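You operate a simulated robot arm through the tools that you are given. There is no shell and no other tool.

Carry out the task below with a simulated two-armed robot. There is one attempt and no reset: what you move stays moved.

## Task
Pick up the dial gauge with one hand, pass it to the other hand and put it in the inside of the load tray.
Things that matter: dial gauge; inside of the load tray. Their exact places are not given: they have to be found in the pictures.

It is judged by the outcome, as a careful person would: the job done as asked, and still so three seconds after it is handed in. It fails if anything else is knocked over, pushed out of place, dropped, spilled or broken.

## Robot
Two 7-joint arms with two-finger parallel grippers on one trunk, on a base that moves. Base frame: it is fixed to the floor where the robot stands at the start and does not move with it; the origin is under the middle of the robot, x ahead of it, y to its left, z up. Readings come in m, degrees, newtons and seconds.
The left shoulder is at the start at [0.03, 0.119, 0.96], the right one opposite. With the tool pointing down near the work surface each hand reaches from about 0.26 to 0.68 m from the robot's upright axis, wherever it stands, measured 20 degrees to its own side. Places, roughly: dial gauge [0.25, 3, 1]; inside of the load tray [0.2, 1.6, 1]. Payload 3.43 kg a hand.
The tool frame of a hand sits at the grasp point between the pads (the TCP): z along the fingers, y along the line on which they close. The tips reach 0.03 m beyond it. The gripper opens to 0.094 m. The fingers are 0.028 m wide and 0.01 m thick; the gripper's body (0.05 by 0.096 m) begins 0.055 m behind the TCP.
Orientation is that of the tool frame in the base frame, as a unit quaternion [x, y, z, w]. With the fingers straight down and closing along the base's y, the tool's x points along the base's -x, its y along +y and its z along -z.

## Interface
- The arms move only by the tool play_rows. It takes "left_commands", "right_commands" or both (then of equal length, played together; a hand with none holds still); each is a list of rows, each a list of 6 numbers: the shift along the tool's x, y, z in units of 150 mm (1.0 is 150 mm), then the turn, a rotation vector about the tool's x, y, z in units of 90 degrees (1.0 is 90 degrees). In form: [[x, y, z, wx, wy, wz], ...]. A call has 1 to 20 rows; each row is the pose to reach, as a shift and turn from the pose commanded when the call began, along the tool's axes at that moment. "left_gripper" and "right_gripper" are, for a hand that has rows, the closure, from 0 (fully open) to 1 (shut), set as the call begins (left out, the last holds). A call with a number of a shift or a turn outside -1 to 1 is refused whole. Rows are played at 5 a second. More than 0.05 m and 8.6 degrees between two rows, or a gripper value outside its range, and nothing of the call is played. A pose out of reach is approached as far as the arm can. The call stops where the force on the tool passes 40 N (or 10 N more than at its start, if that is more) or the arm is blocked; 0.2 s more then pass. The fingers move at their own pace (about 0.072 m/s each) and stop on an object; they squeeze with about 32 N. The grip force told is the motor's: it shows also when the fingers shut on nothing. Time passes only in rows, and 0.2 s behind the last, so rows that repeat a pose let the fingers close. The reply holds the time, the measured pose of the TCP, the force on the tool along the base axes, the opening and the grip force, in the units named above and with some noise, with the torque about the TCP (base axes, N m) and any sound that the robot's microphone picked up.
- Cameras (640 x 400 px; columns grow to the right, rows downward): "scene" is now at [0.0353, -0.0197, 1.676]; the picture's right is [-0.13, -0.99, 0.00], its down [-0.67, 0.09, -0.74] and it looks along [0.74, -0.10, -0.67] (base axes); focal length 275 px, centre (320, 200). "left" rides on the left gripper at [0.076, -0.014, -0.102] in its tool frame; the picture's right is [0.18, 0.98, 0.00], its down [-0.75, 0.14, -0.64] and it looks along [-0.63, 0.12, 0.77] (tool axes); focal length 243 px, centre (320, 200). "right" rides on the right gripper at [0.076, 0.014, -0.103] in its tool frame; the picture's right is [-0.18, 0.98, 0.00], its down [-0.75, -0.14, -0.64] and it looks along [-0.63, -0.12, 0.77] (tool axes); focal length 243 px, centre (320, 200).
- capture(camera): a new picture of that camera. It takes no simulated time.
- slide_trunk(by): moves the trunk up (or, below 0, down) by that many m; the arms and the scene camera ride with it, the base frame stays. It gives what a move gives, with no picture.
- drive_base(legs): drives the robot by 1 to 6 legs, each [ahead, turn to the left] in m and degrees, along the robot's own axes; the way and the turn of a leg run together, so that a leg with both is an arc; at most 1.5 m and 180 degrees a leg. The arms and the cameras ride along, it lands a little off, and it stops where it bumps. It gives what a move gives.
- aim_head(pan, tilt): turns the head with the scene camera to pan (to the left, within 143 degrees either way) and tilt (down, from -29 to 69), counted from straight ahead of the robot. It gives what a move gives.
- measure_at(camera, pixels): for up to 12 pixels [column, row] of the newest picture of that camera ("zoom" is the newest enlarged one), the place [x, y, z] in the base frame of the surface seen there, good to about 0.002 m, but the place of the scene camera against the robot may be out by one fixed shift of up to 0.025 m in any direction. It takes no simulated time.
- zoom(camera, box): a new picture of the part [left, top, right, bottom] of that camera's present view, enlarged. It takes no simulated time.
- finish_job(): hands the job in; it is judged then, once.

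Leave the grippers open and the arms clear of the work at the hand-in unless told otherwise.

The tools are called after "Request:" as name(argument=value, ...) on one line, values as JSON. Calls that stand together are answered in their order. play_rows: Moves the arms, as the interface text tells. Its arguments: {"type":"object","properties":{"left_commands":{"type":"array","items":{"type":"array","items":{"type":"number"}}},"left_gripper":{"type":"number"},"right_commands":{"type":"array","items":{"type":"array","items":{"type":"number"}}},"right_gripper":{"type":"number"}},"required":[]} The other tools are called the same way: slide_trunk (by) moves the trunk up or down; drive_base (legs) drives the base; aim_head (pan, tilt) turns the head that bears the scene camera; capture (camera) takes a picture; measure_at (camera, pixels) gives the place of the surface under pixels of a picture; zoom (camera, box) takes an enlarged picture of a part of a camera's view; finish_job () hands the job in.

At the start:

```text
clock: 0.0
left_ee_pos: [0.4611, 0.1822, 1.1292]
left_tool_rot: [-0.002, 1.0, 0.0, 0.0]
left_wrist_force: [0.5, -0.1, -0.3]
left_torque: [-0.02, 0.0, -0.02]
left_gripper_width: 0.0943
left_grasp_force: 0.0
right_ee_pos: [0.4618, -0.1825, 1.1255]
right_tool_rot: [-0.003, 1.0, 0.001, 0.001]
right_wrist_force: [0.4, -0.2, -0.3]
right_torque: [-0.02, 0.03, -0.01]
right_gripper_width: 0.0941
right_grasp_force: 0.1
trunk travel left (down, up): [-0.225, 0.185]
robot x, y, heading: [0.0031, 0.001, 0.2]
head pan, tilt (commanded): [-7.4, 42.2]
```

scene: 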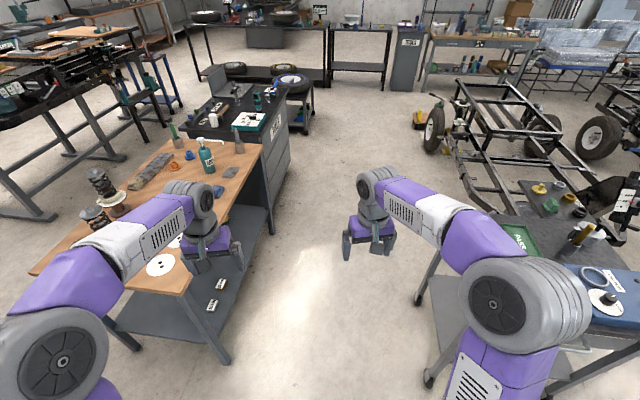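
right: 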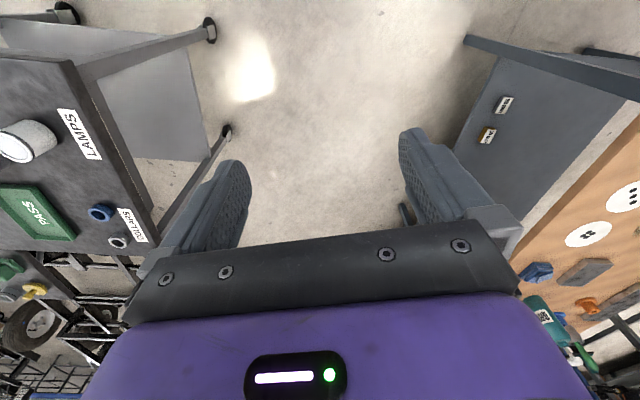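
left: 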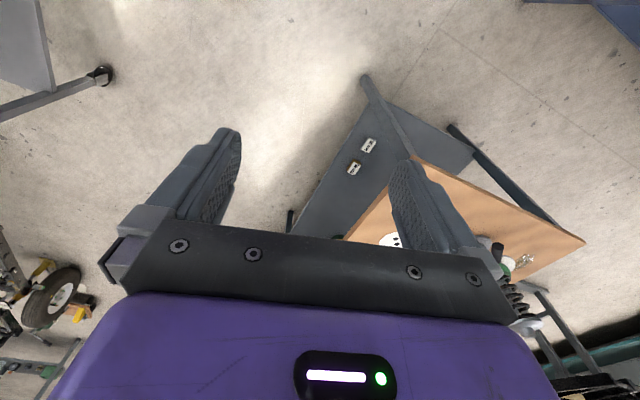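

I see a workshop with benches ahead, but the dial gauge and load tray should be to the left (y about 3 and 1.6). I'll turn the head to the left to look there.

Request:
aim_head(pan=85, tilt=25)

Request:
capture(camera="scene")

```text
clock: 1.7
left_ee_pos: [0.4604, 0.1819, 1.1283]
left_tool_rot: [-0.002, 1.0, 0.0, 0.0]
left_wrist_force: [1.1, -0.4, -0.3]
left_torque: [0.02, 0.07, 0.0]
left_gripper_width: 0.0942
left_grasp_force: 0.1
right_ee_pos: [0.4624, -0.1815, 1.1249]
right_tool_rot: [-0.003, 1.0, 0.0, 0.001]
right_wrist_force: [0.1, 0.1, 0.9]
right_torque: [0.01, 0.0, 0.02]
right_gripper_width: 0.094
right_grasp_force: 0.1
trunk travel left (down, up): [-0.225, 0.185]
robot x, y, heading: [0.0024, 0.0025, -0.1]
head pan, tilt (commanded): [85.0, 25.0]
```

```text
taken
```

scene: 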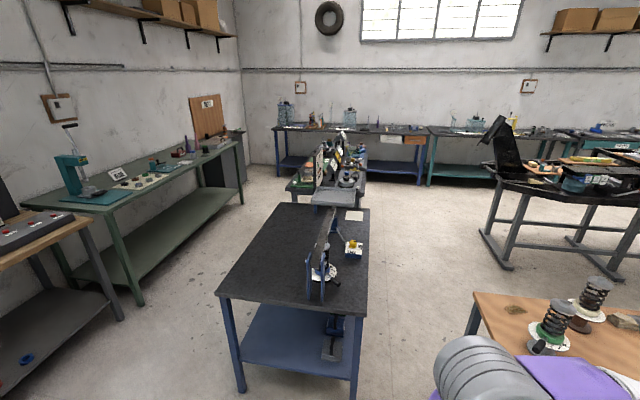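

I see a dark bench with a blue frame ahead (to the robot's left), with an upright fixture on it and another table behind it. I'll enlarge those parts.

Request:
zoom(camera="scene", box=[210, 190, 390, 310])

Request:
zoom(camera="scene", box=[270, 120, 390, 220])

Request:
measure_at(camera="scene", pixels=[[250, 290], [360, 295], [290, 208], [365, 212], [322, 275], [353, 248], [330, 197], [300, 187], [355, 216], [350, 180], [60, 200], [320, 262]])

```text
3.33 times, centred on (300, 250) of scene
```

zoom: 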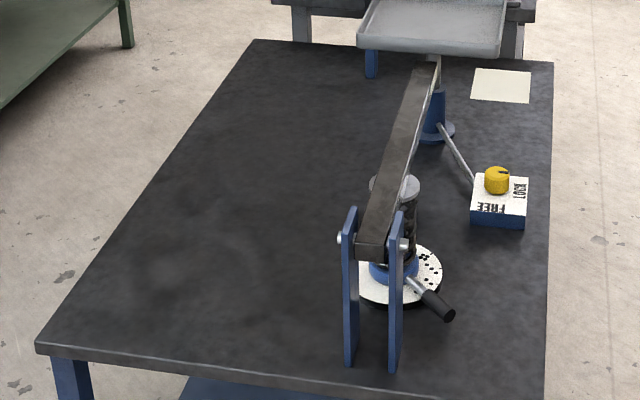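

```text
4.00 times, centred on (330, 170) of scene
```

zoom: 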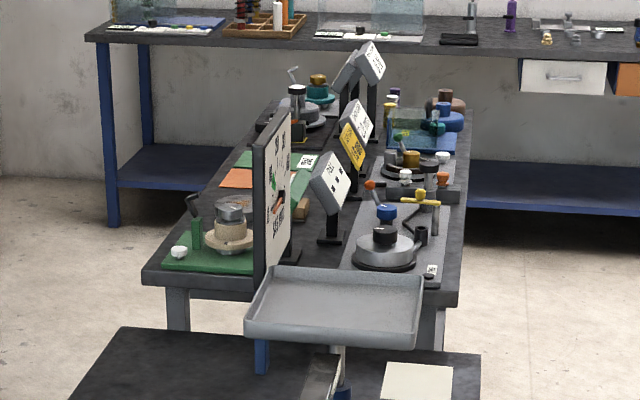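

```text
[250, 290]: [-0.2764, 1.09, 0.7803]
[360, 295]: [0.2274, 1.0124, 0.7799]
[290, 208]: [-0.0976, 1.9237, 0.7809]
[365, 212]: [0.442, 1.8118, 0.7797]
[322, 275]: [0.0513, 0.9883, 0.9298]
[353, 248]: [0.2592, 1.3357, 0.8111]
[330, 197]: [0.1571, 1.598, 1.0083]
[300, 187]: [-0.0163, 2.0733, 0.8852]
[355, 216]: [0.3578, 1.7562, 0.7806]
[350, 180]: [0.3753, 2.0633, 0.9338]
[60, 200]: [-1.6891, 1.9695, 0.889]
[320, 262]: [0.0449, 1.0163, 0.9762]
```

The tray appears to sit on a lever with a jack and a FREE/LOCK knob box. I'll measure the tray's corners in the zoomed picture and look for the dial gauge further behind.

Request:
measure_at(camera="zoom", pixels=[[250, 330], [412, 342], [275, 270], [422, 278], [340, 300], [300, 310], [390, 310], [260, 355], [340, 360], [383, 235], [240, 200], [415, 395]])

Request:
zoom(camera="scene", box=[280, 120, 380, 190])

```text
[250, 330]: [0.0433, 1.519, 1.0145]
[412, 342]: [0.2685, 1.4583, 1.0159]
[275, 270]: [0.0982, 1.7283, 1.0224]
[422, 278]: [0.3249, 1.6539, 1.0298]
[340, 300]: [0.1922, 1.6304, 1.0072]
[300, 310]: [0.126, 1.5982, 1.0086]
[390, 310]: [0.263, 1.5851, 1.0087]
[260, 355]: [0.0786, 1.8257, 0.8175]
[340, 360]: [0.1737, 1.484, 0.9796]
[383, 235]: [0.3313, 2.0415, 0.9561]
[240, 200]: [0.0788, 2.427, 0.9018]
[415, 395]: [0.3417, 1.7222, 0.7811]
```

```text
5.71 times, centred on (330, 155) of scene
```

zoom: 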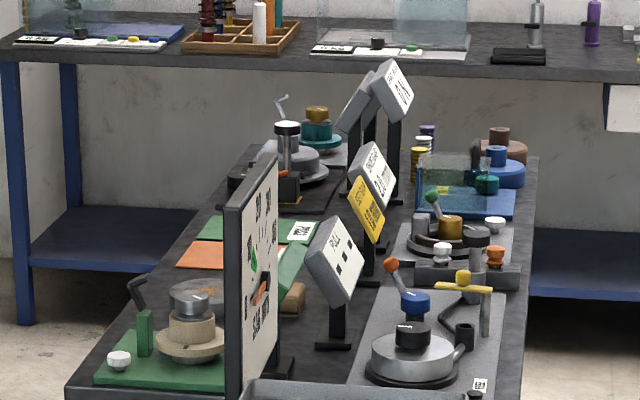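

I need the floor plan before driving. I'll look at the space to the front-left, and measure the orange bench and gaps.

Request:
aim_head(pan=50, tilt=35)

Request:
capture(camera="scene")

```text
clock: 2.7
left_ee_pos: [0.461, 0.1824, 1.1296]
left_tool_rot: [-0.002, 1.0, 0.0, 0.001]
left_wrist_force: [-0.4, -0.3, -0.3]
left_torque: [-0.02, -0.03, 0.03]
left_gripper_width: 0.0941
left_grasp_force: 0.0
right_ee_pos: [0.4615, -0.1808, 1.1255]
right_tool_rot: [-0.003, 1.0, 0.001, 0.0]
right_wrist_force: [0.2, -0.2, 0.7]
right_torque: [0.01, 0.02, -0.01]
right_gripper_width: 0.0938
right_grasp_force: 0.0
trunk travel left (down, up): [-0.225, 0.185]
robot x, y, heading: [-0.0029, 0.0013, 0.1]
head pan, tilt (commanded): [50.0, 35.0]
```

```text
taken
```

scene: 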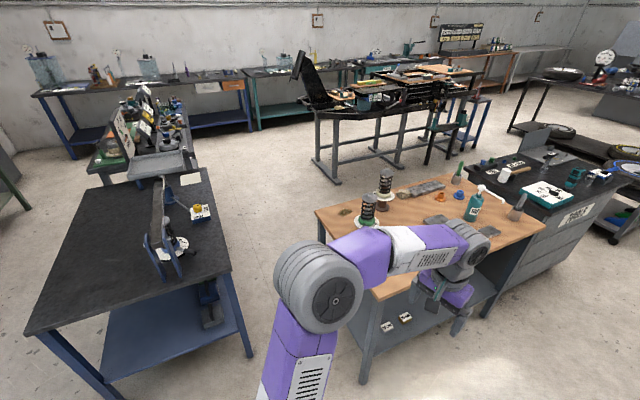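

Request:
measure_at(camera="scene", pixels=[[316, 210], [440, 172], [545, 225], [385, 300], [384, 175], [245, 352], [366, 375], [208, 175], [305, 180], [212, 150], [330, 183], [200, 125]])

Request:
zoom(camera="scene", box=[80, 70, 220, 190])

```text
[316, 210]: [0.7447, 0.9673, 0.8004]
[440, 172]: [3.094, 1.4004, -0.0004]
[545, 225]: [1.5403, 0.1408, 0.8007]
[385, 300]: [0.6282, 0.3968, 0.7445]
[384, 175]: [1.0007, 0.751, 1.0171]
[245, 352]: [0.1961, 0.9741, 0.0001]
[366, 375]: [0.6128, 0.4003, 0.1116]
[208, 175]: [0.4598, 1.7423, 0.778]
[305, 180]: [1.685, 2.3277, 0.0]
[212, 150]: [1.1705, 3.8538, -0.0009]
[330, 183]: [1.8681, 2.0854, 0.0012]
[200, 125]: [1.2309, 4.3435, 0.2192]
```

```text
3.33 times, centred on (150, 130) of scene
```

zoom: 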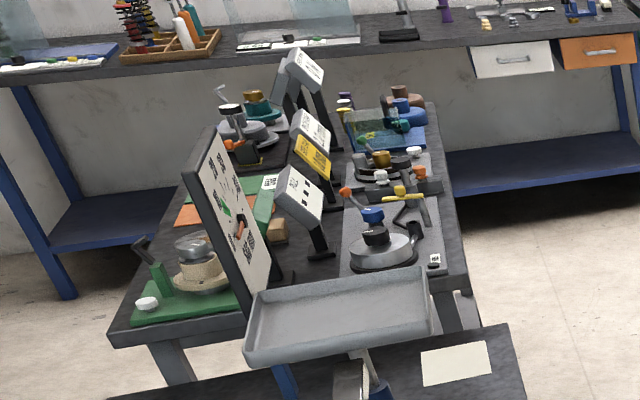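

The gap between bench 1 and the orange bench looks narrow (about 0.5 m). I'll look at the left side of bench 1 for a wider corridor.

Request:
aim_head(pan=115, tilt=35)

Request:
capture(camera="scene")

```text
clock: 4.0
left_ee_pos: [0.4614, 0.1825, 1.1288]
left_tool_rot: [-0.001, 1.0, 0.0, 0.0]
left_wrist_force: [-0.2, 0.5, -0.2]
left_torque: [-0.02, -0.01, -0.04]
left_gripper_width: 0.0941
left_grasp_force: 0.1
right_ee_pos: [0.4619, -0.1813, 1.1259]
right_tool_rot: [-0.003, 1.0, 0.0, 0.001]
right_wrist_force: [-0.6, -0.5, -0.8]
right_torque: [-0.02, 0.01, 0.02]
right_gripper_width: 0.0941
right_grasp_force: 0.0
trunk travel left (down, up): [-0.225, 0.185]
robot x, y, heading: [0.0015, 0.0026, -0.1]
head pan, tilt (commanded): [115.0, 35.0]
```

```text
taken
```

scene: 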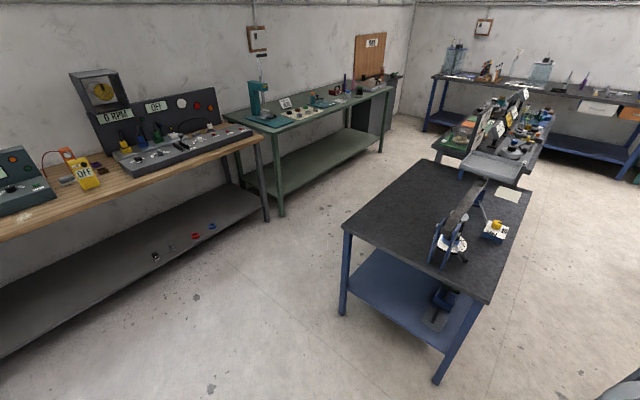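

Request:
measure_at(camera="scene", pixels=[[345, 225], [488, 300], [413, 160], [268, 218], [284, 210], [383, 150], [262, 135], [435, 148], [424, 130], [342, 312], [436, 380], [465, 140]])

Request:
zoom(camera="scene", box=[430, 70, 560, 190])

```text
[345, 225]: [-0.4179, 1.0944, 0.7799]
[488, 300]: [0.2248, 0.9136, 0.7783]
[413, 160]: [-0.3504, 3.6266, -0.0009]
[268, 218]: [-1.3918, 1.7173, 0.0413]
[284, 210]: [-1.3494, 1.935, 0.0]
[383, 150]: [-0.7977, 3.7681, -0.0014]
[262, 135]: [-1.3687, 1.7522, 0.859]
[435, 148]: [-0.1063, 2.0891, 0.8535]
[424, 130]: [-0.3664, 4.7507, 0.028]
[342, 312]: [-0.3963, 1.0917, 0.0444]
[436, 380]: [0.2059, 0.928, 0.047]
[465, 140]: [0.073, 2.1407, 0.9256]
```

```text
3.33 times, centred on (495, 130) of scene
```

zoom: 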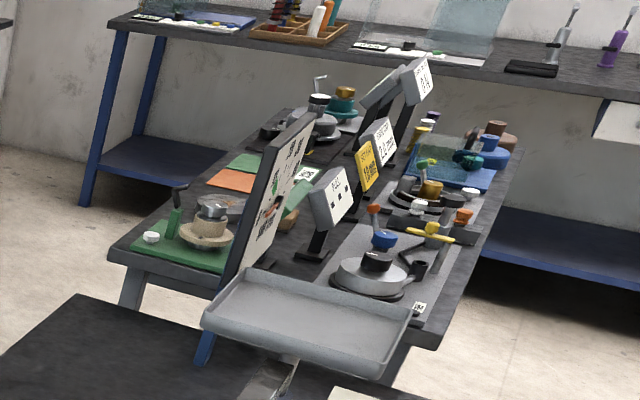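

I'll measure points on bench 2 in this zoomed picture to map which object lies near [0.25, 3, 1].

Request:
measure_at(camera="zoom", pixels=[[318, 100], [345, 95], [320, 118], [340, 78], [430, 340], [518, 150], [285, 110], [325, 125], [420, 80], [378, 140], [335, 190], [365, 165]])

Request:
zoom(camera="scene", box=[500, 80, 550, 120])

```text
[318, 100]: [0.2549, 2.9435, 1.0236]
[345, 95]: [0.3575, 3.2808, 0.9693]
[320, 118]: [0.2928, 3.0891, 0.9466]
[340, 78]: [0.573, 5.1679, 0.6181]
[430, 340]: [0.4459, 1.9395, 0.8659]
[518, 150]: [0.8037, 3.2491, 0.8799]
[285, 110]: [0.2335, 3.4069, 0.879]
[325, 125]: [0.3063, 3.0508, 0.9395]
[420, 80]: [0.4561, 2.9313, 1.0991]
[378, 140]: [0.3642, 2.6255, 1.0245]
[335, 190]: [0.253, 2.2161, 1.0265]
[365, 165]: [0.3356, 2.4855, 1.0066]
```

```text
10.00 times, centred on (525, 100) of scene
```

zoom: 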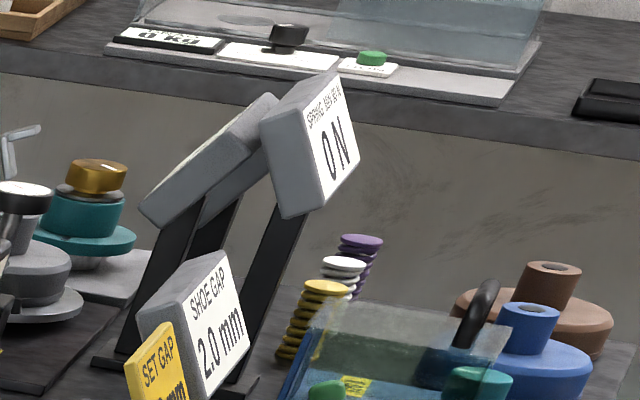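

The object whose white/black top is near [0.25, 2.94, 1.02] matches the dial gauge's rough place. Let me zoom in on it (scene pixel about (491, 107)).

Request:
zoom(camera="scene", box=[470, 90, 520, 130])

```text
10.00 times, centred on (495, 110) of scene
```

zoom: 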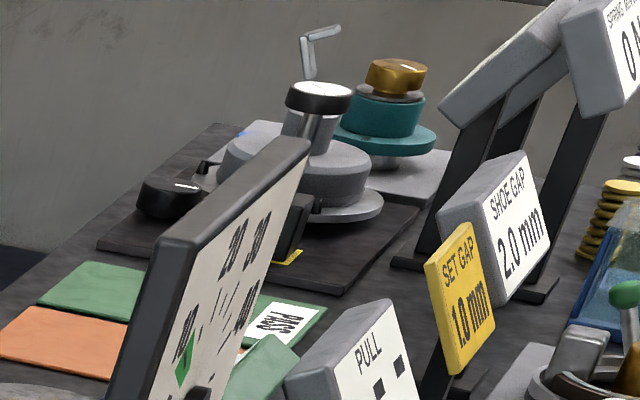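

I see a round dial with a black bezel and a white face sitting atop a stem at about [0.255, 2.94, 1.02], reachable from bench 2's left side. I'd like to know my own base's footprint before driving through corridors, so I'll look down.

Request:
aim_head(pan=0, tilt=69)

Request:
capture(camera="scene")

Request:
aim_head(pan=120, tilt=69)

Request:
capture(camera="scene")

```text
clock: 6.0
left_ee_pos: [0.4609, 0.1825, 1.1298]
left_tool_rot: [-0.002, 1.0, 0.0, -0.001]
left_wrist_force: [0.0, 0.0, 0.6]
left_torque: [0.0, -0.01, 0.02]
left_gripper_width: 0.0939
left_grasp_force: 0.1
right_ee_pos: [0.4602, -0.1808, 1.1243]
right_tool_rot: [-0.003, 1.0, 0.001, 0.001]
right_wrist_force: [-0.7, 0.0, -0.1]
right_torque: [0.0, 0.03, -0.02]
right_gripper_width: 0.0939
right_grasp_force: 0.0
trunk travel left (down, up): [-0.225, 0.185]
robot x, y, heading: [-0.0019, -0.0005, -0.1]
head pan, tilt (commanded): [0.0, 68.8]
```

```text
taken
```

scene: 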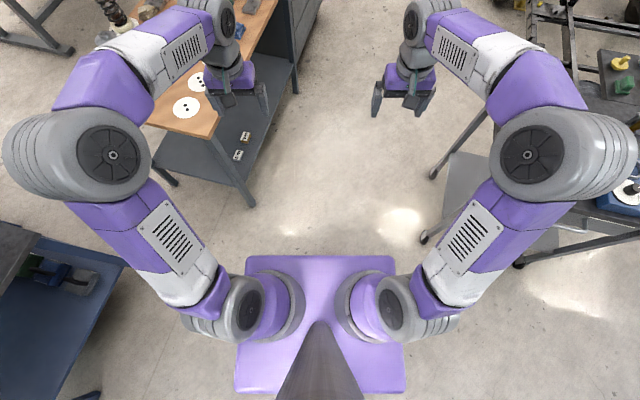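

```text
clock: 8.0
left_ee_pos: [0.459, 0.1818, 1.1293]
left_tool_rot: [-0.002, 1.0, 0.0, 0.0]
left_wrist_force: [-0.3, 0.5, 0.4]
left_torque: [-0.01, -0.03, -0.01]
left_gripper_width: 0.0939
left_grasp_force: 0.0
right_ee_pos: [0.4601, -0.1819, 1.1255]
right_tool_rot: [-0.003, 1.0, 0.0, 0.001]
right_wrist_force: [0.2, 1.1, -0.3]
right_torque: [0.0, -0.01, 0.02]
right_gripper_width: 0.0939
right_grasp_force: 0.0
trunk travel left (down, up): [-0.225, 0.185]
robot x, y, heading: [-0.0013, -0.0017, 0.2]
head pan, tilt (commanded): [120.0, 68.8]
```

```text
taken
```

scene: 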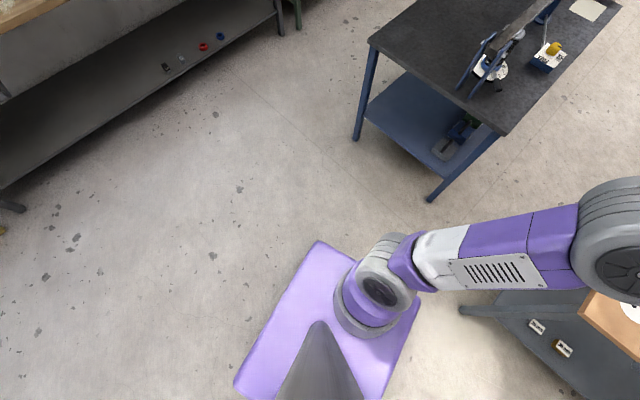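

The purple slab below looks like my own base (corners at about (318,242), (236,384), (420,300)). I'll measure it.

Request:
measure_at(camera="scene", pixels=[[318, 245], [240, 380], [416, 305], [375, 390], [280, 305], [360, 150], [430, 197], [500, 130], [372, 45], [395, 325]])

```text
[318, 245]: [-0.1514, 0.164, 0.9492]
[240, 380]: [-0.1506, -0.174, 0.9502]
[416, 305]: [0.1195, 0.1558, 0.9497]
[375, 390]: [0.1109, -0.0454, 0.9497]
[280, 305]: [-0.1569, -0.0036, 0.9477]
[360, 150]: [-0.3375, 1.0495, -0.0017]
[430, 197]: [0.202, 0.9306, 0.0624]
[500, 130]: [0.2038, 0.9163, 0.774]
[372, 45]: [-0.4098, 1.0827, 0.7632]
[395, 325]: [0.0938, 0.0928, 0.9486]
```

The slab is just my torso top (x −0.155..0.12, y ±0.17), and no base sticks out beyond roughly 0.2 m ahead. The left corridor is about 1.1 m wide, so I'll go there: first raise the trunk so the hands clear bench items, then turn left about 141° and drive 1.3 m.

Request:
slide_trunk(by=0.15)

Request:
drive_base(legs=[[0, 141.5], [0.6, 0]])

Request:
aim_head(pan=-20, tilt=40)

Request:
capture(camera="scene")

```text
clock: 9.7
left_ee_pos: [0.4612, 0.1825, 1.2788]
left_tool_rot: [-0.002, 1.0, 0.001, 0.0]
left_wrist_force: [0.4, -0.1, -0.3]
left_torque: [0.02, 0.02, 0.0]
left_gripper_width: 0.0941
left_grasp_force: 0.2
right_ee_pos: [0.4613, -0.1817, 1.2758]
right_tool_rot: [-0.003, 1.0, 0.0, 0.0]
right_wrist_force: [-0.4, -0.3, 0.1]
right_torque: [-0.02, 0.03, 0.03]
right_gripper_width: 0.094
right_grasp_force: 0.0
trunk travel left (down, up): [-0.375, 0.035]
robot x, y, heading: [-0.0001, 0.002, -0.3]
head pan, tilt (commanded): [120.0, 68.8]
```

```text
clock: 18.9
left_ee_pos: [-0.9312, 0.5154, 1.279]
left_tool_rot: [0.944, -0.331, 0.0, 0.0]
left_wrist_force: [0.3, -0.5, 0.0]
left_torque: [0.01, 0.0, -0.02]
left_gripper_width: 0.0942
left_grasp_force: 0.1
right_ee_pos: [-0.7025, 0.7994, 1.2754]
right_tool_rot: [0.945, -0.328, -0.001, 0.0]
right_wrist_force: [0.6, -0.4, -0.1]
right_torque: [0.0, -0.01, 0.03]
right_gripper_width: 0.0939
right_grasp_force: 0.1
trunk travel left (down, up): [-0.375, 0.035]
robot x, y, heading: [-0.4588, 0.3699, 141.2]
head pan, tilt (commanded): [120.0, 68.8]
```

```text
clock: 21.1
left_ee_pos: [-0.9311, 0.5152, 1.2793]
left_tool_rot: [0.944, -0.331, 0.001, 0.0]
left_wrist_force: [0.4, -0.2, -0.8]
left_torque: [-0.01, -0.02, -0.02]
left_gripper_width: 0.0939
left_grasp_force: 0.0
right_ee_pos: [-0.7039, 0.7982, 1.2747]
right_tool_rot: [0.944, -0.329, -0.001, 0.0]
right_wrist_force: [0.7, -0.5, 0.0]
right_torque: [0.03, 0.04, 0.02]
right_gripper_width: 0.0939
right_grasp_force: 0.1
trunk travel left (down, up): [-0.375, 0.035]
robot x, y, heading: [-0.4591, 0.3701, 141.2]
head pan, tilt (commanded): [-20.0, 40.0]
```

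```text
taken
```

scene: 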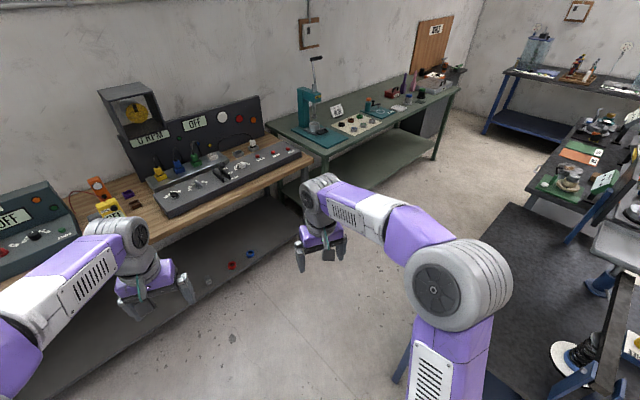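

The way is clear. I'm at (−0.46, 0.37) heading 141°. I'll continue 0.65 m, turn right 67° to align with the corridor, and drive 1.0 m along it.

Request:
drive_base(legs=[[0.65, 0], [0, -67], [1.0, 0]])

Request:
aim_head(pan=-40, tilt=40)

Request:
capture(camera="scene")

```text
clock: 32.5
left_ee_pos: [-0.7456, 2.2402, 1.28]
left_tool_rot: [-0.604, 0.797, 0.0, 0.0]
left_wrist_force: [0.1, -0.1, 0.4]
left_torque: [0.0, 0.01, -0.01]
left_gripper_width: 0.0937
left_grasp_force: 0.1
right_ee_pos: [-0.3963, 2.1421, 1.2763]
right_tool_rot: [-0.605, 0.797, 0.0, 0.001]
right_wrist_force: [-0.2, -0.5, 0.2]
right_torque: [0.0, -0.01, 0.01]
right_gripper_width: 0.0937
right_grasp_force: 0.0
trunk travel left (down, up): [-0.375, 0.035]
robot x, y, heading: [-0.6969, 1.7461, 74.0]
head pan, tilt (commanded): [-20.0, 40.0]
```

```text
clock: 33.3
left_ee_pos: [-0.7445, 2.2406, 1.2788]
left_tool_rot: [-0.604, 0.797, 0.0, 0.0]
left_wrist_force: [0.3, 0.4, 0.1]
left_torque: [-0.02, 0.01, -0.01]
left_gripper_width: 0.094
left_grasp_force: 0.0
right_ee_pos: [-0.3961, 2.1408, 1.2761]
right_tool_rot: [-0.605, 0.796, 0.0, 0.001]
right_wrist_force: [-0.1, -0.2, 0.0]
right_torque: [0.0, 0.0, 0.01]
right_gripper_width: 0.094
right_grasp_force: 0.1
trunk travel left (down, up): [-0.375, 0.035]
robot x, y, heading: [-0.6953, 1.7485, 74.1]
head pan, tilt (commanded): [-40.0, 40.0]
```

```text
taken
```

scene: 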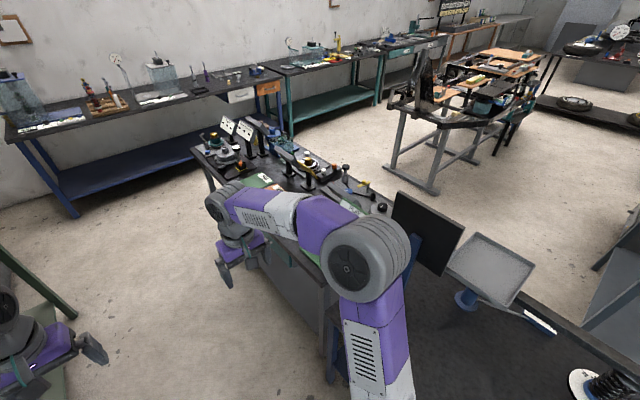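

I'm in the corridor at (−0.70, 1.75) heading 74°. The tray is at the right, bench 2 ahead-right. I'll drive 1.1 m further along the corridor, then look right at the gauge.

Request:
measure_at(camera="scene", pixels=[[345, 235], [325, 260], [395, 300], [480, 265], [430, 230], [405, 195], [235, 155], [195, 150]])

Request:
drive_base(legs=[[1.1, 0]])

Request:
aim_head(pan=-80, tilt=50)

Request:
capture(camera="scene")

```text
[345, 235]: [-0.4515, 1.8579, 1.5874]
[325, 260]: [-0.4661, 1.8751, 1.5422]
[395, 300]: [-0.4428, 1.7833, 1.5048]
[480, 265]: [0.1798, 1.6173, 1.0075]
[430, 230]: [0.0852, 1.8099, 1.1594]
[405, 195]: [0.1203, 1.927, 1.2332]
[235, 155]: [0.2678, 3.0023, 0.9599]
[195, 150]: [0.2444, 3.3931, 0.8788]
```

```text
clock: 38.9
left_ee_pos: [-0.4276, 3.2945, 1.2795]
left_tool_rot: [-0.597, 0.802, 0.001, 0.0]
left_wrist_force: [-0.5, 0.4, 0.4]
left_torque: [-0.02, 0.02, -0.01]
left_gripper_width: 0.0941
left_grasp_force: 0.1
right_ee_pos: [-0.0791, 3.1898, 1.2755]
right_tool_rot: [-0.598, 0.801, 0.0, 0.001]
right_wrist_force: [-0.9, 0.4, -0.3]
right_torque: [0.01, -0.02, 0.01]
right_gripper_width: 0.0937
right_grasp_force: 0.1
trunk travel left (down, up): [-0.375, 0.035]
robot x, y, heading: [-0.3902, 2.7991, 73.2]
head pan, tilt (commanded): [-40.0, 40.0]
```

```text
clock: 40.0
left_ee_pos: [-0.427, 3.2948, 1.2791]
left_tool_rot: [-0.598, 0.802, 0.0, 0.0]
left_wrist_force: [-0.1, 1.2, 0.2]
left_torque: [-0.02, -0.02, 0.01]
left_gripper_width: 0.0938
left_grasp_force: 0.2
right_ee_pos: [-0.0788, 3.1888, 1.2751]
right_tool_rot: [-0.598, 0.802, 0.0, 0.001]
right_wrist_force: [0.7, 0.5, 0.3]
right_torque: [-0.01, 0.0, 0.01]
right_gripper_width: 0.0942
right_grasp_force: 0.0
trunk travel left (down, up): [-0.375, 0.035]
robot x, y, heading: [-0.3847, 2.7983, 73.0]
head pan, tilt (commanded): [-80.0, 50.0]
```

```text
taken
```

scene: 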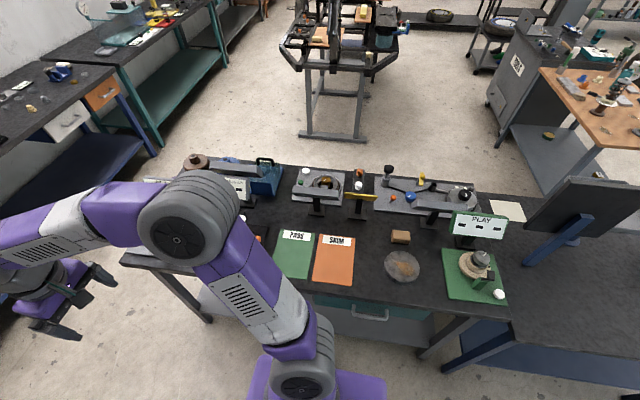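

Bench 2 is now at my right; the gauge is hidden behind my right arm. I'll turn right about 89° to face the bench squarely (hands are at z 1.28, above the bench items).

Request:
drive_base(legs=[[0, -88.7]])

Request:
aim_head(pan=15, tilt=50)

Request:
capture(camera="scene")

Request:
capture(camera="left")

```text
clock: 44.2
left_ee_pos: [0.1061, 2.8542, 1.2794]
left_tool_rot: [0.132, 0.991, -0.001, 0.0]
left_wrist_force: [0.3, -0.5, -0.4]
left_torque: [-0.01, -0.02, -0.02]
left_gripper_width: 0.0938
left_grasp_force: 0.1
right_ee_pos: [0.0099, 2.5028, 1.2755]
right_tool_rot: [0.13, 0.992, 0.001, 0.001]
right_wrist_force: [-0.1, 0.6, -0.4]
right_torque: [0.0, 0.03, 0.01]
right_gripper_width: 0.0937
right_grasp_force: 0.1
trunk travel left (down, up): [-0.375, 0.035]
robot x, y, heading: [-0.3883, 2.7995, -15.1]
head pan, tilt (commanded): [-80.0, 50.0]
```

```text
clock: 45.9
left_ee_pos: [0.1044, 2.8539, 1.2793]
left_tool_rot: [0.132, 0.991, 0.0, 0.0]
left_wrist_force: [0.4, -0.3, 0.0]
left_torque: [-0.02, 0.0, 0.02]
left_gripper_width: 0.094
left_grasp_force: 0.1
right_ee_pos: [0.0096, 2.5018, 1.2755]
right_tool_rot: [0.131, 0.991, -0.001, 0.0]
right_wrist_force: [0.3, 0.3, -0.4]
right_torque: [0.01, -0.04, 0.0]
right_gripper_width: 0.0937
right_grasp_force: 0.0
trunk travel left (down, up): [-0.375, 0.035]
robot x, y, heading: [-0.3861, 2.801, -15.5]
head pan, tilt (commanded): [15.0, 50.0]
```

```text
taken
```

scene: 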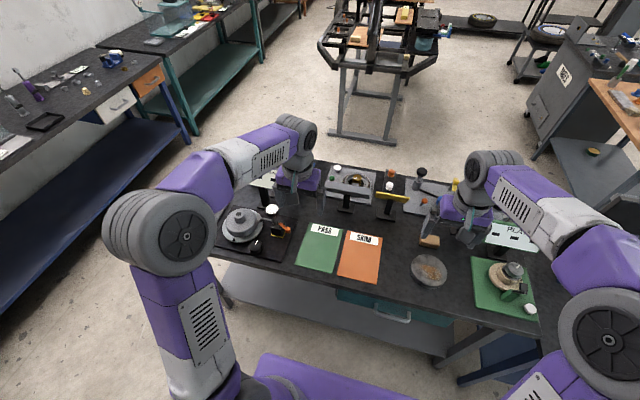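

```text
taken
```

left: 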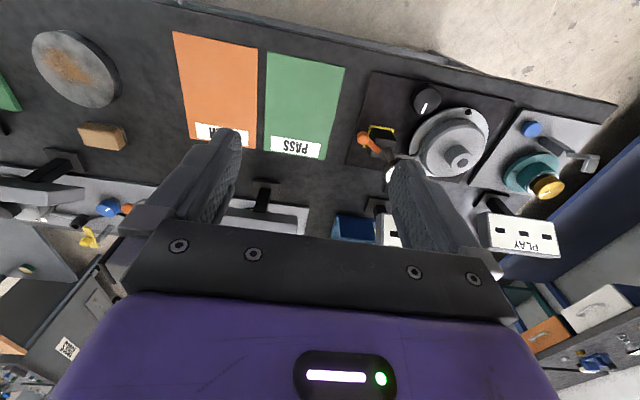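

The device with the gauge is at scene pixels about (215–295, 200–260). I'll zoom in on it from the scene and left cameras.

Request:
zoom(camera="scene", box=[210, 190, 310, 265])

Request:
zoom(camera="left", box=[340, 70, 520, 190])

```text
5.33 times, centred on (260, 228) of scene
```

zoom: 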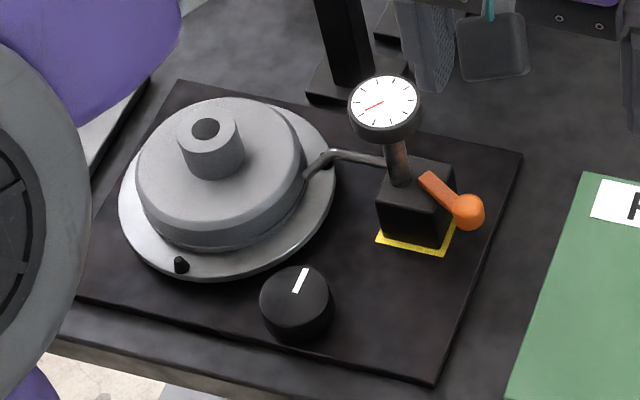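

```text
3.33 times, centred on (430, 130) of left
```

zoom: 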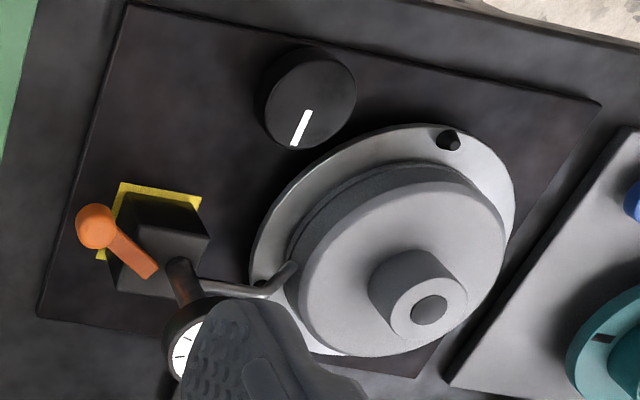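

I see the gauge: a white dial on a black stem, on a black block standing on a yellow mark, with an orange lever and a thin grey probe rod reaching toward the drum. I'll measure these points.

Request:
measure_at(camera="zoom", pixels=[[95, 225], [135, 255], [150, 215], [205, 240], [180, 275], [165, 265], [175, 345], [235, 288], [290, 270], [265, 255], [190, 195], [120, 270]])

Request:
zoom(camera="scene", box=[255, 195, 305, 245])

```text
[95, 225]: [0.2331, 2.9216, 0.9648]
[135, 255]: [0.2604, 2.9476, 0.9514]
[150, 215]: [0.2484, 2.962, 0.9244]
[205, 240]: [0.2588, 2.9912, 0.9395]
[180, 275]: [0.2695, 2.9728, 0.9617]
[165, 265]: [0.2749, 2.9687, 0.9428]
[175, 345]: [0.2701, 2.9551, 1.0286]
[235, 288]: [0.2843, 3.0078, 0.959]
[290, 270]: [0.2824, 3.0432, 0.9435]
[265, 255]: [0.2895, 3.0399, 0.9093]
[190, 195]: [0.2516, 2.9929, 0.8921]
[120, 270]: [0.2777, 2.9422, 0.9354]
```

```text
8.00 times, centred on (280, 220) of scene
```

zoom: 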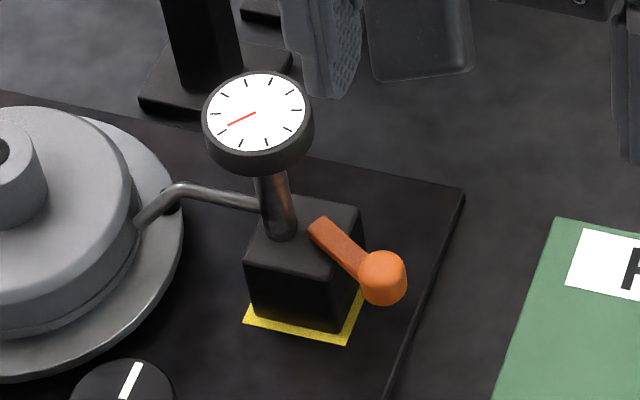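

Now measure the same features in the scene zoom, to compare with the left hand camera's values (the scene camera may have a fixed shift).

Request:
measure_at(camera="zoom", pixels=[[258, 110], [205, 115], [310, 115], [260, 165], [265, 200], [280, 225], [250, 258], [335, 265], [380, 270], [340, 245], [215, 195], [150, 215]])

Request:
capture(camera="right")

```text
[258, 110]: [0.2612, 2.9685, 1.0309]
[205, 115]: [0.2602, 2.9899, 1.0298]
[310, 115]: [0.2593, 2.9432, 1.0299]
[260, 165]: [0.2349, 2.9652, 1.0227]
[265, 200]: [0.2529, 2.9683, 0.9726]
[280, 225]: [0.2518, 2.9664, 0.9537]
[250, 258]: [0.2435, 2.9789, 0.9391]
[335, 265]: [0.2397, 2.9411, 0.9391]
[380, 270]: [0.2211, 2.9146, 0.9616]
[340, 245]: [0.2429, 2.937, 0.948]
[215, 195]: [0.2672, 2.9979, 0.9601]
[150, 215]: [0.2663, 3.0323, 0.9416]
```

```text
taken
```

right: 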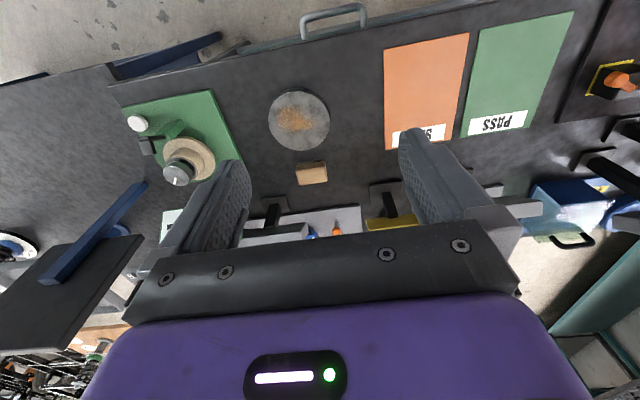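

The hand cameras are not affected by the scene camera's shift; the scene values differ by roughly 1.5 cm. The gauge is about 0.59 m ahead and 0.34 m to the left of my axis, slightly far. I'll first move the left hand back and up out of the line of sight for a clear look at the gauge and the signs near it.

Request:
play_rows(left_commands=[[0.25, 0, -0.1, 0, 0, 0], [0.5, 0.0, -0.2, 0, 0, 0], [0.75, 0, -0.3, 0, 0, 0], [0.9, 0, -0.4, 0, 0, 0]])

Request:
capture(camera="scene")

Request:
zoom(camera="scene", box=[220, 160, 340, 260])

Request:
capture(camera="left")

```text
clock: 46.9
left_ee_pos: [-0.0261, 2.8894, 1.3388]
left_tool_rot: [0.133, 0.991, -0.001, 0.0]
left_wrist_force: [0.0, -0.5, 0.5]
left_torque: [0.03, 0.01, 0.0]
left_gripper_width: 0.094
left_grasp_force: 0.2
right_ee_pos: [0.0079, 2.5037, 1.276]
right_tool_rot: [0.13, 0.991, 0.0, 0.001]
right_wrist_force: [-0.5, -0.1, -0.2]
right_torque: [0.01, -0.01, 0.0]
right_gripper_width: 0.0938
right_grasp_force: 0.1
trunk travel left (down, up): [-0.375, 0.035]
robot x, y, heading: [-0.3867, 2.7993, -15.1]
head pan, tilt (commanded): [15.0, 50.0]
```

```text
taken
```

scene: 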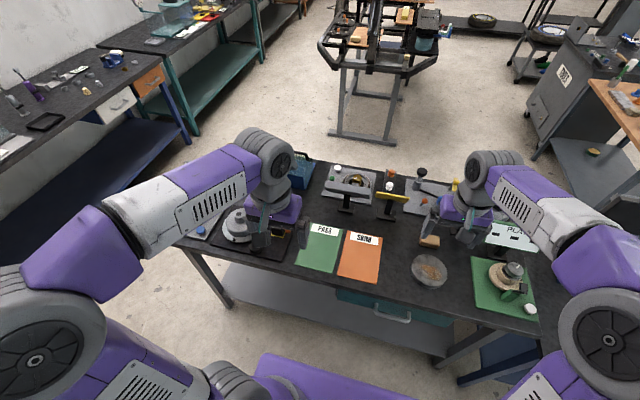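

```text
4.00 times, centred on (280, 210) of scene
```

zoom: 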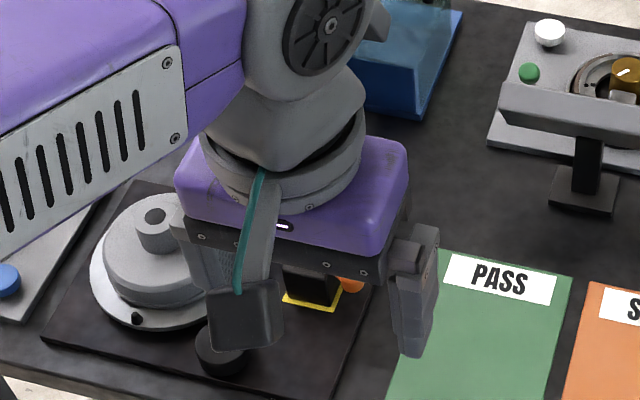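

```text
taken
```

left: 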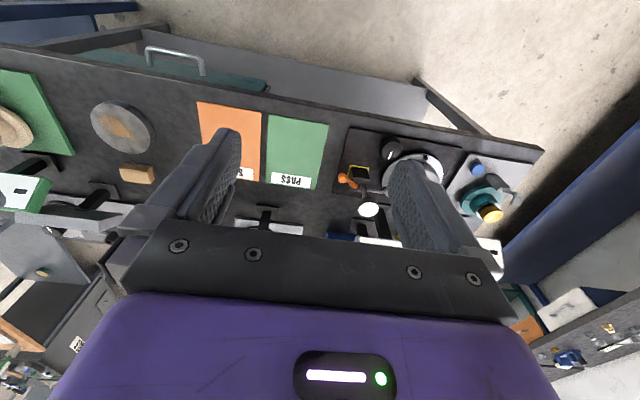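

The gauge's dial is visible in the left camera at about (368, 208). I'll zoom there and measure dial, lever, block and neighbouring signs.

Request:
zoom(camera="left", box=[325, 160, 405, 230])

```text
5.71 times, centred on (365, 195) of left
```

zoom: 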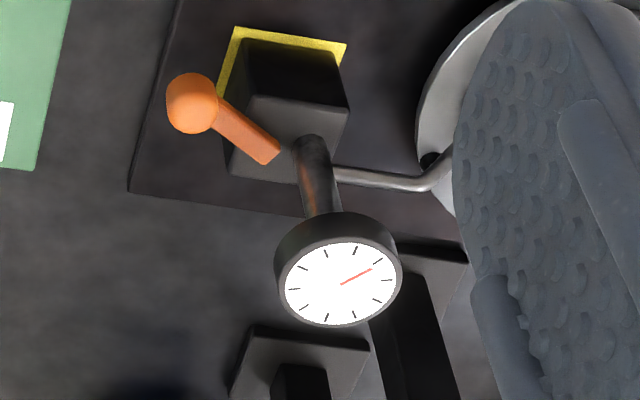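

Request:
measure_at(camera="zoom", pixels=[[342, 285], [288, 300], [395, 272], [340, 322], [335, 245], [315, 185], [312, 150], [235, 170], [345, 110], [255, 100], [190, 105], [265, 150]])

Request:
measure_at(camera="zoom", pixels=[[380, 180], [430, 175], [285, 370], [310, 340], [430, 260], [415, 330], [300, 60], [240, 40], [345, 45], [220, 180], [300, 240], [310, 110]])

```text
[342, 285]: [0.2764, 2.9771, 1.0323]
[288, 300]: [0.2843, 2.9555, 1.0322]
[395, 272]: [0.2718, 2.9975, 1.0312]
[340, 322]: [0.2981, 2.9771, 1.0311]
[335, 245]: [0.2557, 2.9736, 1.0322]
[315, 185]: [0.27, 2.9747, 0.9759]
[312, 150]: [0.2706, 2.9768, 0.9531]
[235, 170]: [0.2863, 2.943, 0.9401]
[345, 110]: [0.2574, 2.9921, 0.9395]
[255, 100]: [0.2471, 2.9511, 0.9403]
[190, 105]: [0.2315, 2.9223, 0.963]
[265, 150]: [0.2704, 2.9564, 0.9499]
```

```text
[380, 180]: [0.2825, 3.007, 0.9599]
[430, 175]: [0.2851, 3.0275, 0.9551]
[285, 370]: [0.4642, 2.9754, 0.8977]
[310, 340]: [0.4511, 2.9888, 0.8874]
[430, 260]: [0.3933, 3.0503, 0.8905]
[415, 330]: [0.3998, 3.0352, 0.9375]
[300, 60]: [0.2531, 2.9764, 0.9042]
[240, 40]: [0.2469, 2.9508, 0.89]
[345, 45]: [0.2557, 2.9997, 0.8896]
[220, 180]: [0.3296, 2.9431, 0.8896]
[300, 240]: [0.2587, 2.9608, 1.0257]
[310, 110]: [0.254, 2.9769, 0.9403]
```

The gauge in the hand camera: dial centre ≈ (0.2775, 2.9765), face z 1.032, radius ≈ 0.025; stem thin below it; block top z 0.940, bottom z 0.89; a probe rod leaves toward the drum at z 0.96; orange lever ball at z ≈ 0.963. 

Plan: left hand takes the dial from above, right hand then takes the stem from the side in free air, and sets it in the tray. First I'll move the base 0.12 m closer.

Request:
drive_base(legs=[[0.12, 0]])

Request:
capture(camera="left")

Request:
capture(camera="scene")

```text
clock: 48.1
left_ee_pos: [0.0885, 2.8587, 1.3402]
left_tool_rot: [0.132, 0.991, 0.0, 0.001]
left_wrist_force: [0.7, -0.4, -0.3]
left_torque: [-0.02, -0.04, -0.03]
left_gripper_width: 0.0941
left_grasp_force: 0.0
right_ee_pos: [0.1214, 2.4709, 1.2751]
right_tool_rot: [0.13, 0.991, 0.0, 0.001]
right_wrist_force: [0.5, -0.3, 0.0]
right_torque: [0.02, -0.05, 0.04]
right_gripper_width: 0.0942
right_grasp_force: 0.0
trunk travel left (down, up): [-0.375, 0.035]
robot x, y, heading: [-0.2727, 2.7722, -15.6]
head pan, tilt (commanded): [15.0, 50.0]
```

```text
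taken
```

left: 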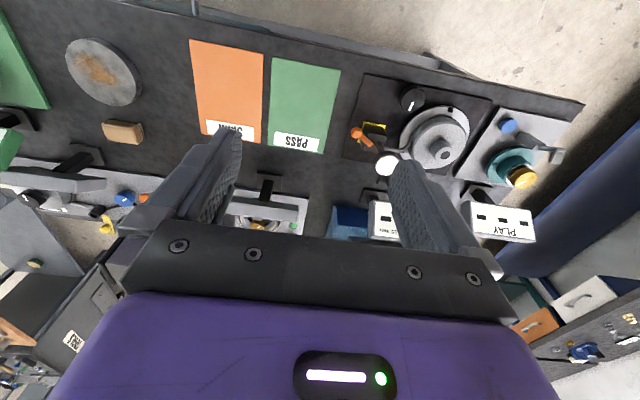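

```text
taken
```

scene: 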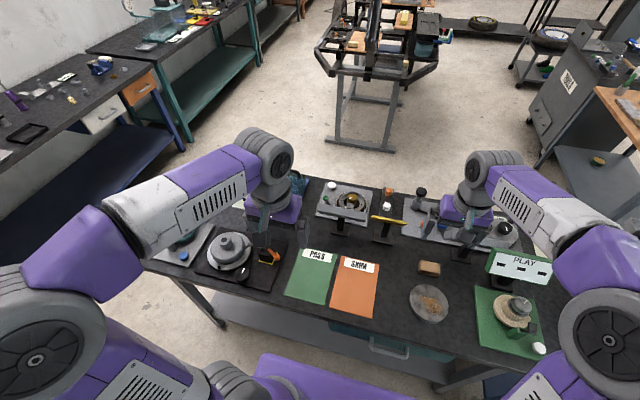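

Now I'll measure the dial at about (388, 163) from this position and the signs at (388, 220) and (505, 220) which could be near the hand's path.

Request:
measure_at(camera="left", pixels=[[388, 163], [380, 215], [388, 235], [375, 205], [470, 215], [505, 235], [535, 235], [475, 200], [412, 98], [440, 155]])

Request:
zoom(camera="left", box=[340, 110, 420, 250])

```text
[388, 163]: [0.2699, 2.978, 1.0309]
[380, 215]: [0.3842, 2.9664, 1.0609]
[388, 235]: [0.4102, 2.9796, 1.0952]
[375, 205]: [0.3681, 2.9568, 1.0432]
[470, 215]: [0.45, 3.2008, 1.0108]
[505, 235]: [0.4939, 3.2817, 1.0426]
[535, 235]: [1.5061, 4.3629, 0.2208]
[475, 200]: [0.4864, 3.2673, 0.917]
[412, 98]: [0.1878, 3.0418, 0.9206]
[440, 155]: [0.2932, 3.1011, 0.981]
```

```text
2.86 times, centred on (380, 180) of left
```

zoom: 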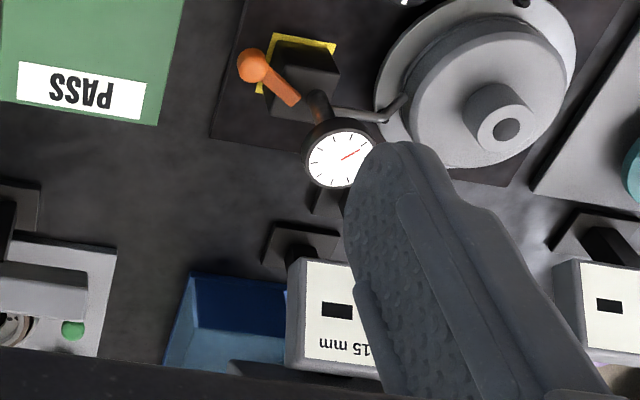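

Request:
measure_at(camera="zoom", pixels=[[340, 158], [307, 160], [372, 150], [342, 187], [332, 133], [318, 130], [320, 105], [258, 65], [300, 100], [362, 112], [400, 105], [330, 125]])

```text
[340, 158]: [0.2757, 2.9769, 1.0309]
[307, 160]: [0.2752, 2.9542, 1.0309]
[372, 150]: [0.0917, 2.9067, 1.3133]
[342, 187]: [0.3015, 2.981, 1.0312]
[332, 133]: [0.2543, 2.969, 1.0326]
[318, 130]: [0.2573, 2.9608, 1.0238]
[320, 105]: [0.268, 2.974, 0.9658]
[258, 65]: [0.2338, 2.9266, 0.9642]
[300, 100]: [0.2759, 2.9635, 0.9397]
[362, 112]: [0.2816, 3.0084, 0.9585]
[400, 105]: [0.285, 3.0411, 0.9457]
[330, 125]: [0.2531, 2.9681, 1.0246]
```

Dial centre confirmed at (0.277, 2.9765), top z 1.031. I'll move the left hand to a point above it, keeping z about 1.2, in six steps.

Request:
play_rows(left_commands=[[-0.16, 0.17, 0.1, 0, 0, 0], [-0.32, 0.34, 0.2, 0, 0, 0], [-0.48, 0.51, 0.3, 0, 0, 0], [-0.64, 0.68, 0.4, 0, 0, 0], [-0.8, 0.85, 0.5, 0, 0, 0], [-0.9, 0.97, 0.6, 0, 0, 0], [-0.9, 0.97, 0.6, 0, 0, 0]], left_gripper=0)

Request:
capture(camera="left")

Request:
capture(camera="scene")

```text
clock: 49.7
left_ee_pos: [0.2583, 2.9625, 1.25]
left_tool_rot: [0.133, 0.991, 0.001, 0.001]
left_wrist_force: [0.4, 0.3, 0.7]
left_torque: [0.02, -0.03, 0.0]
left_gripper_width: 0.0939
left_grasp_force: 0.1
right_ee_pos: [0.1227, 2.4716, 1.2755]
right_tool_rot: [0.131, 0.991, 0.0, 0.001]
right_wrist_force: [-0.3, 0.5, 0.1]
right_torque: [-0.02, -0.03, 0.02]
right_gripper_width: 0.094
right_grasp_force: 0.2
trunk travel left (down, up): [-0.375, 0.035]
robot x, y, heading: [-0.2699, 2.7679, -15.6]
head pan, tilt (commanded): [15.0, 50.0]
```

```text
taken
```

left: 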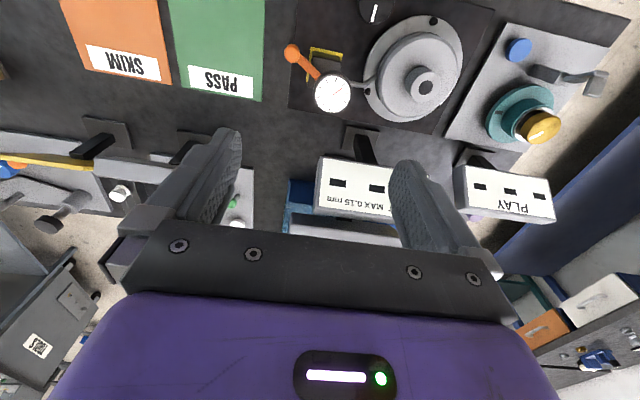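

```text
taken
```

scene: 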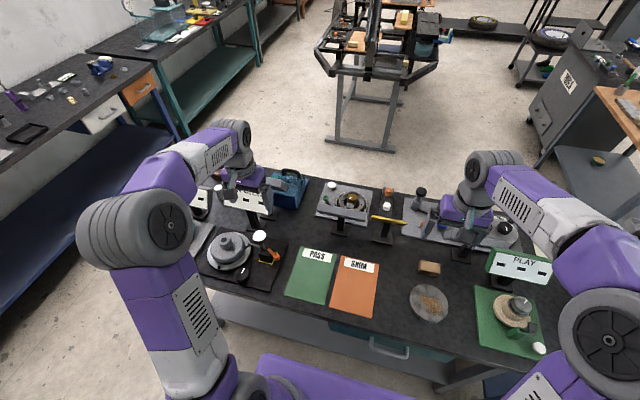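

The hand is above the gauge; the dial shows at (332, 94) in the left camera. I'll zoom and re-measure the dial precisely from here.

Request:
zoom(camera="left", box=[280, 30, 400, 130])

Request:
measure_at(camera="left", pixels=[[332, 94], [316, 94], [349, 94], [332, 110], [332, 78], [370, 190], [330, 160], [385, 215]])

```text
4.00 times, centred on (340, 80) of left
```

zoom: 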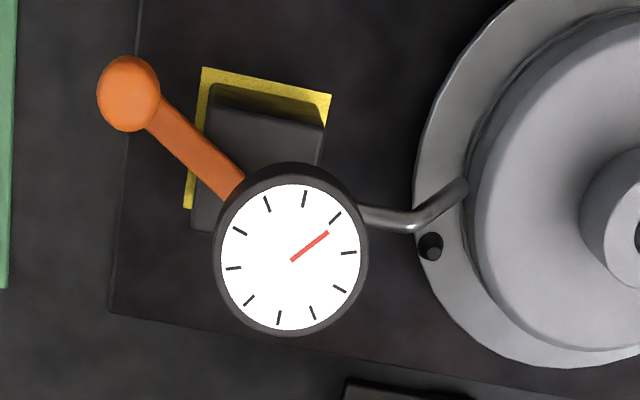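

```text
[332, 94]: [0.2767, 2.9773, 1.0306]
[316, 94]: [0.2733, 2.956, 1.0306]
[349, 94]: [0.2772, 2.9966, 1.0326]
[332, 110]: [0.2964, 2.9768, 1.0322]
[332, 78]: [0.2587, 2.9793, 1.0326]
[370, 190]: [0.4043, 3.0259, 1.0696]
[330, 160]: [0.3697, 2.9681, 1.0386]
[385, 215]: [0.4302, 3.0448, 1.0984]
```

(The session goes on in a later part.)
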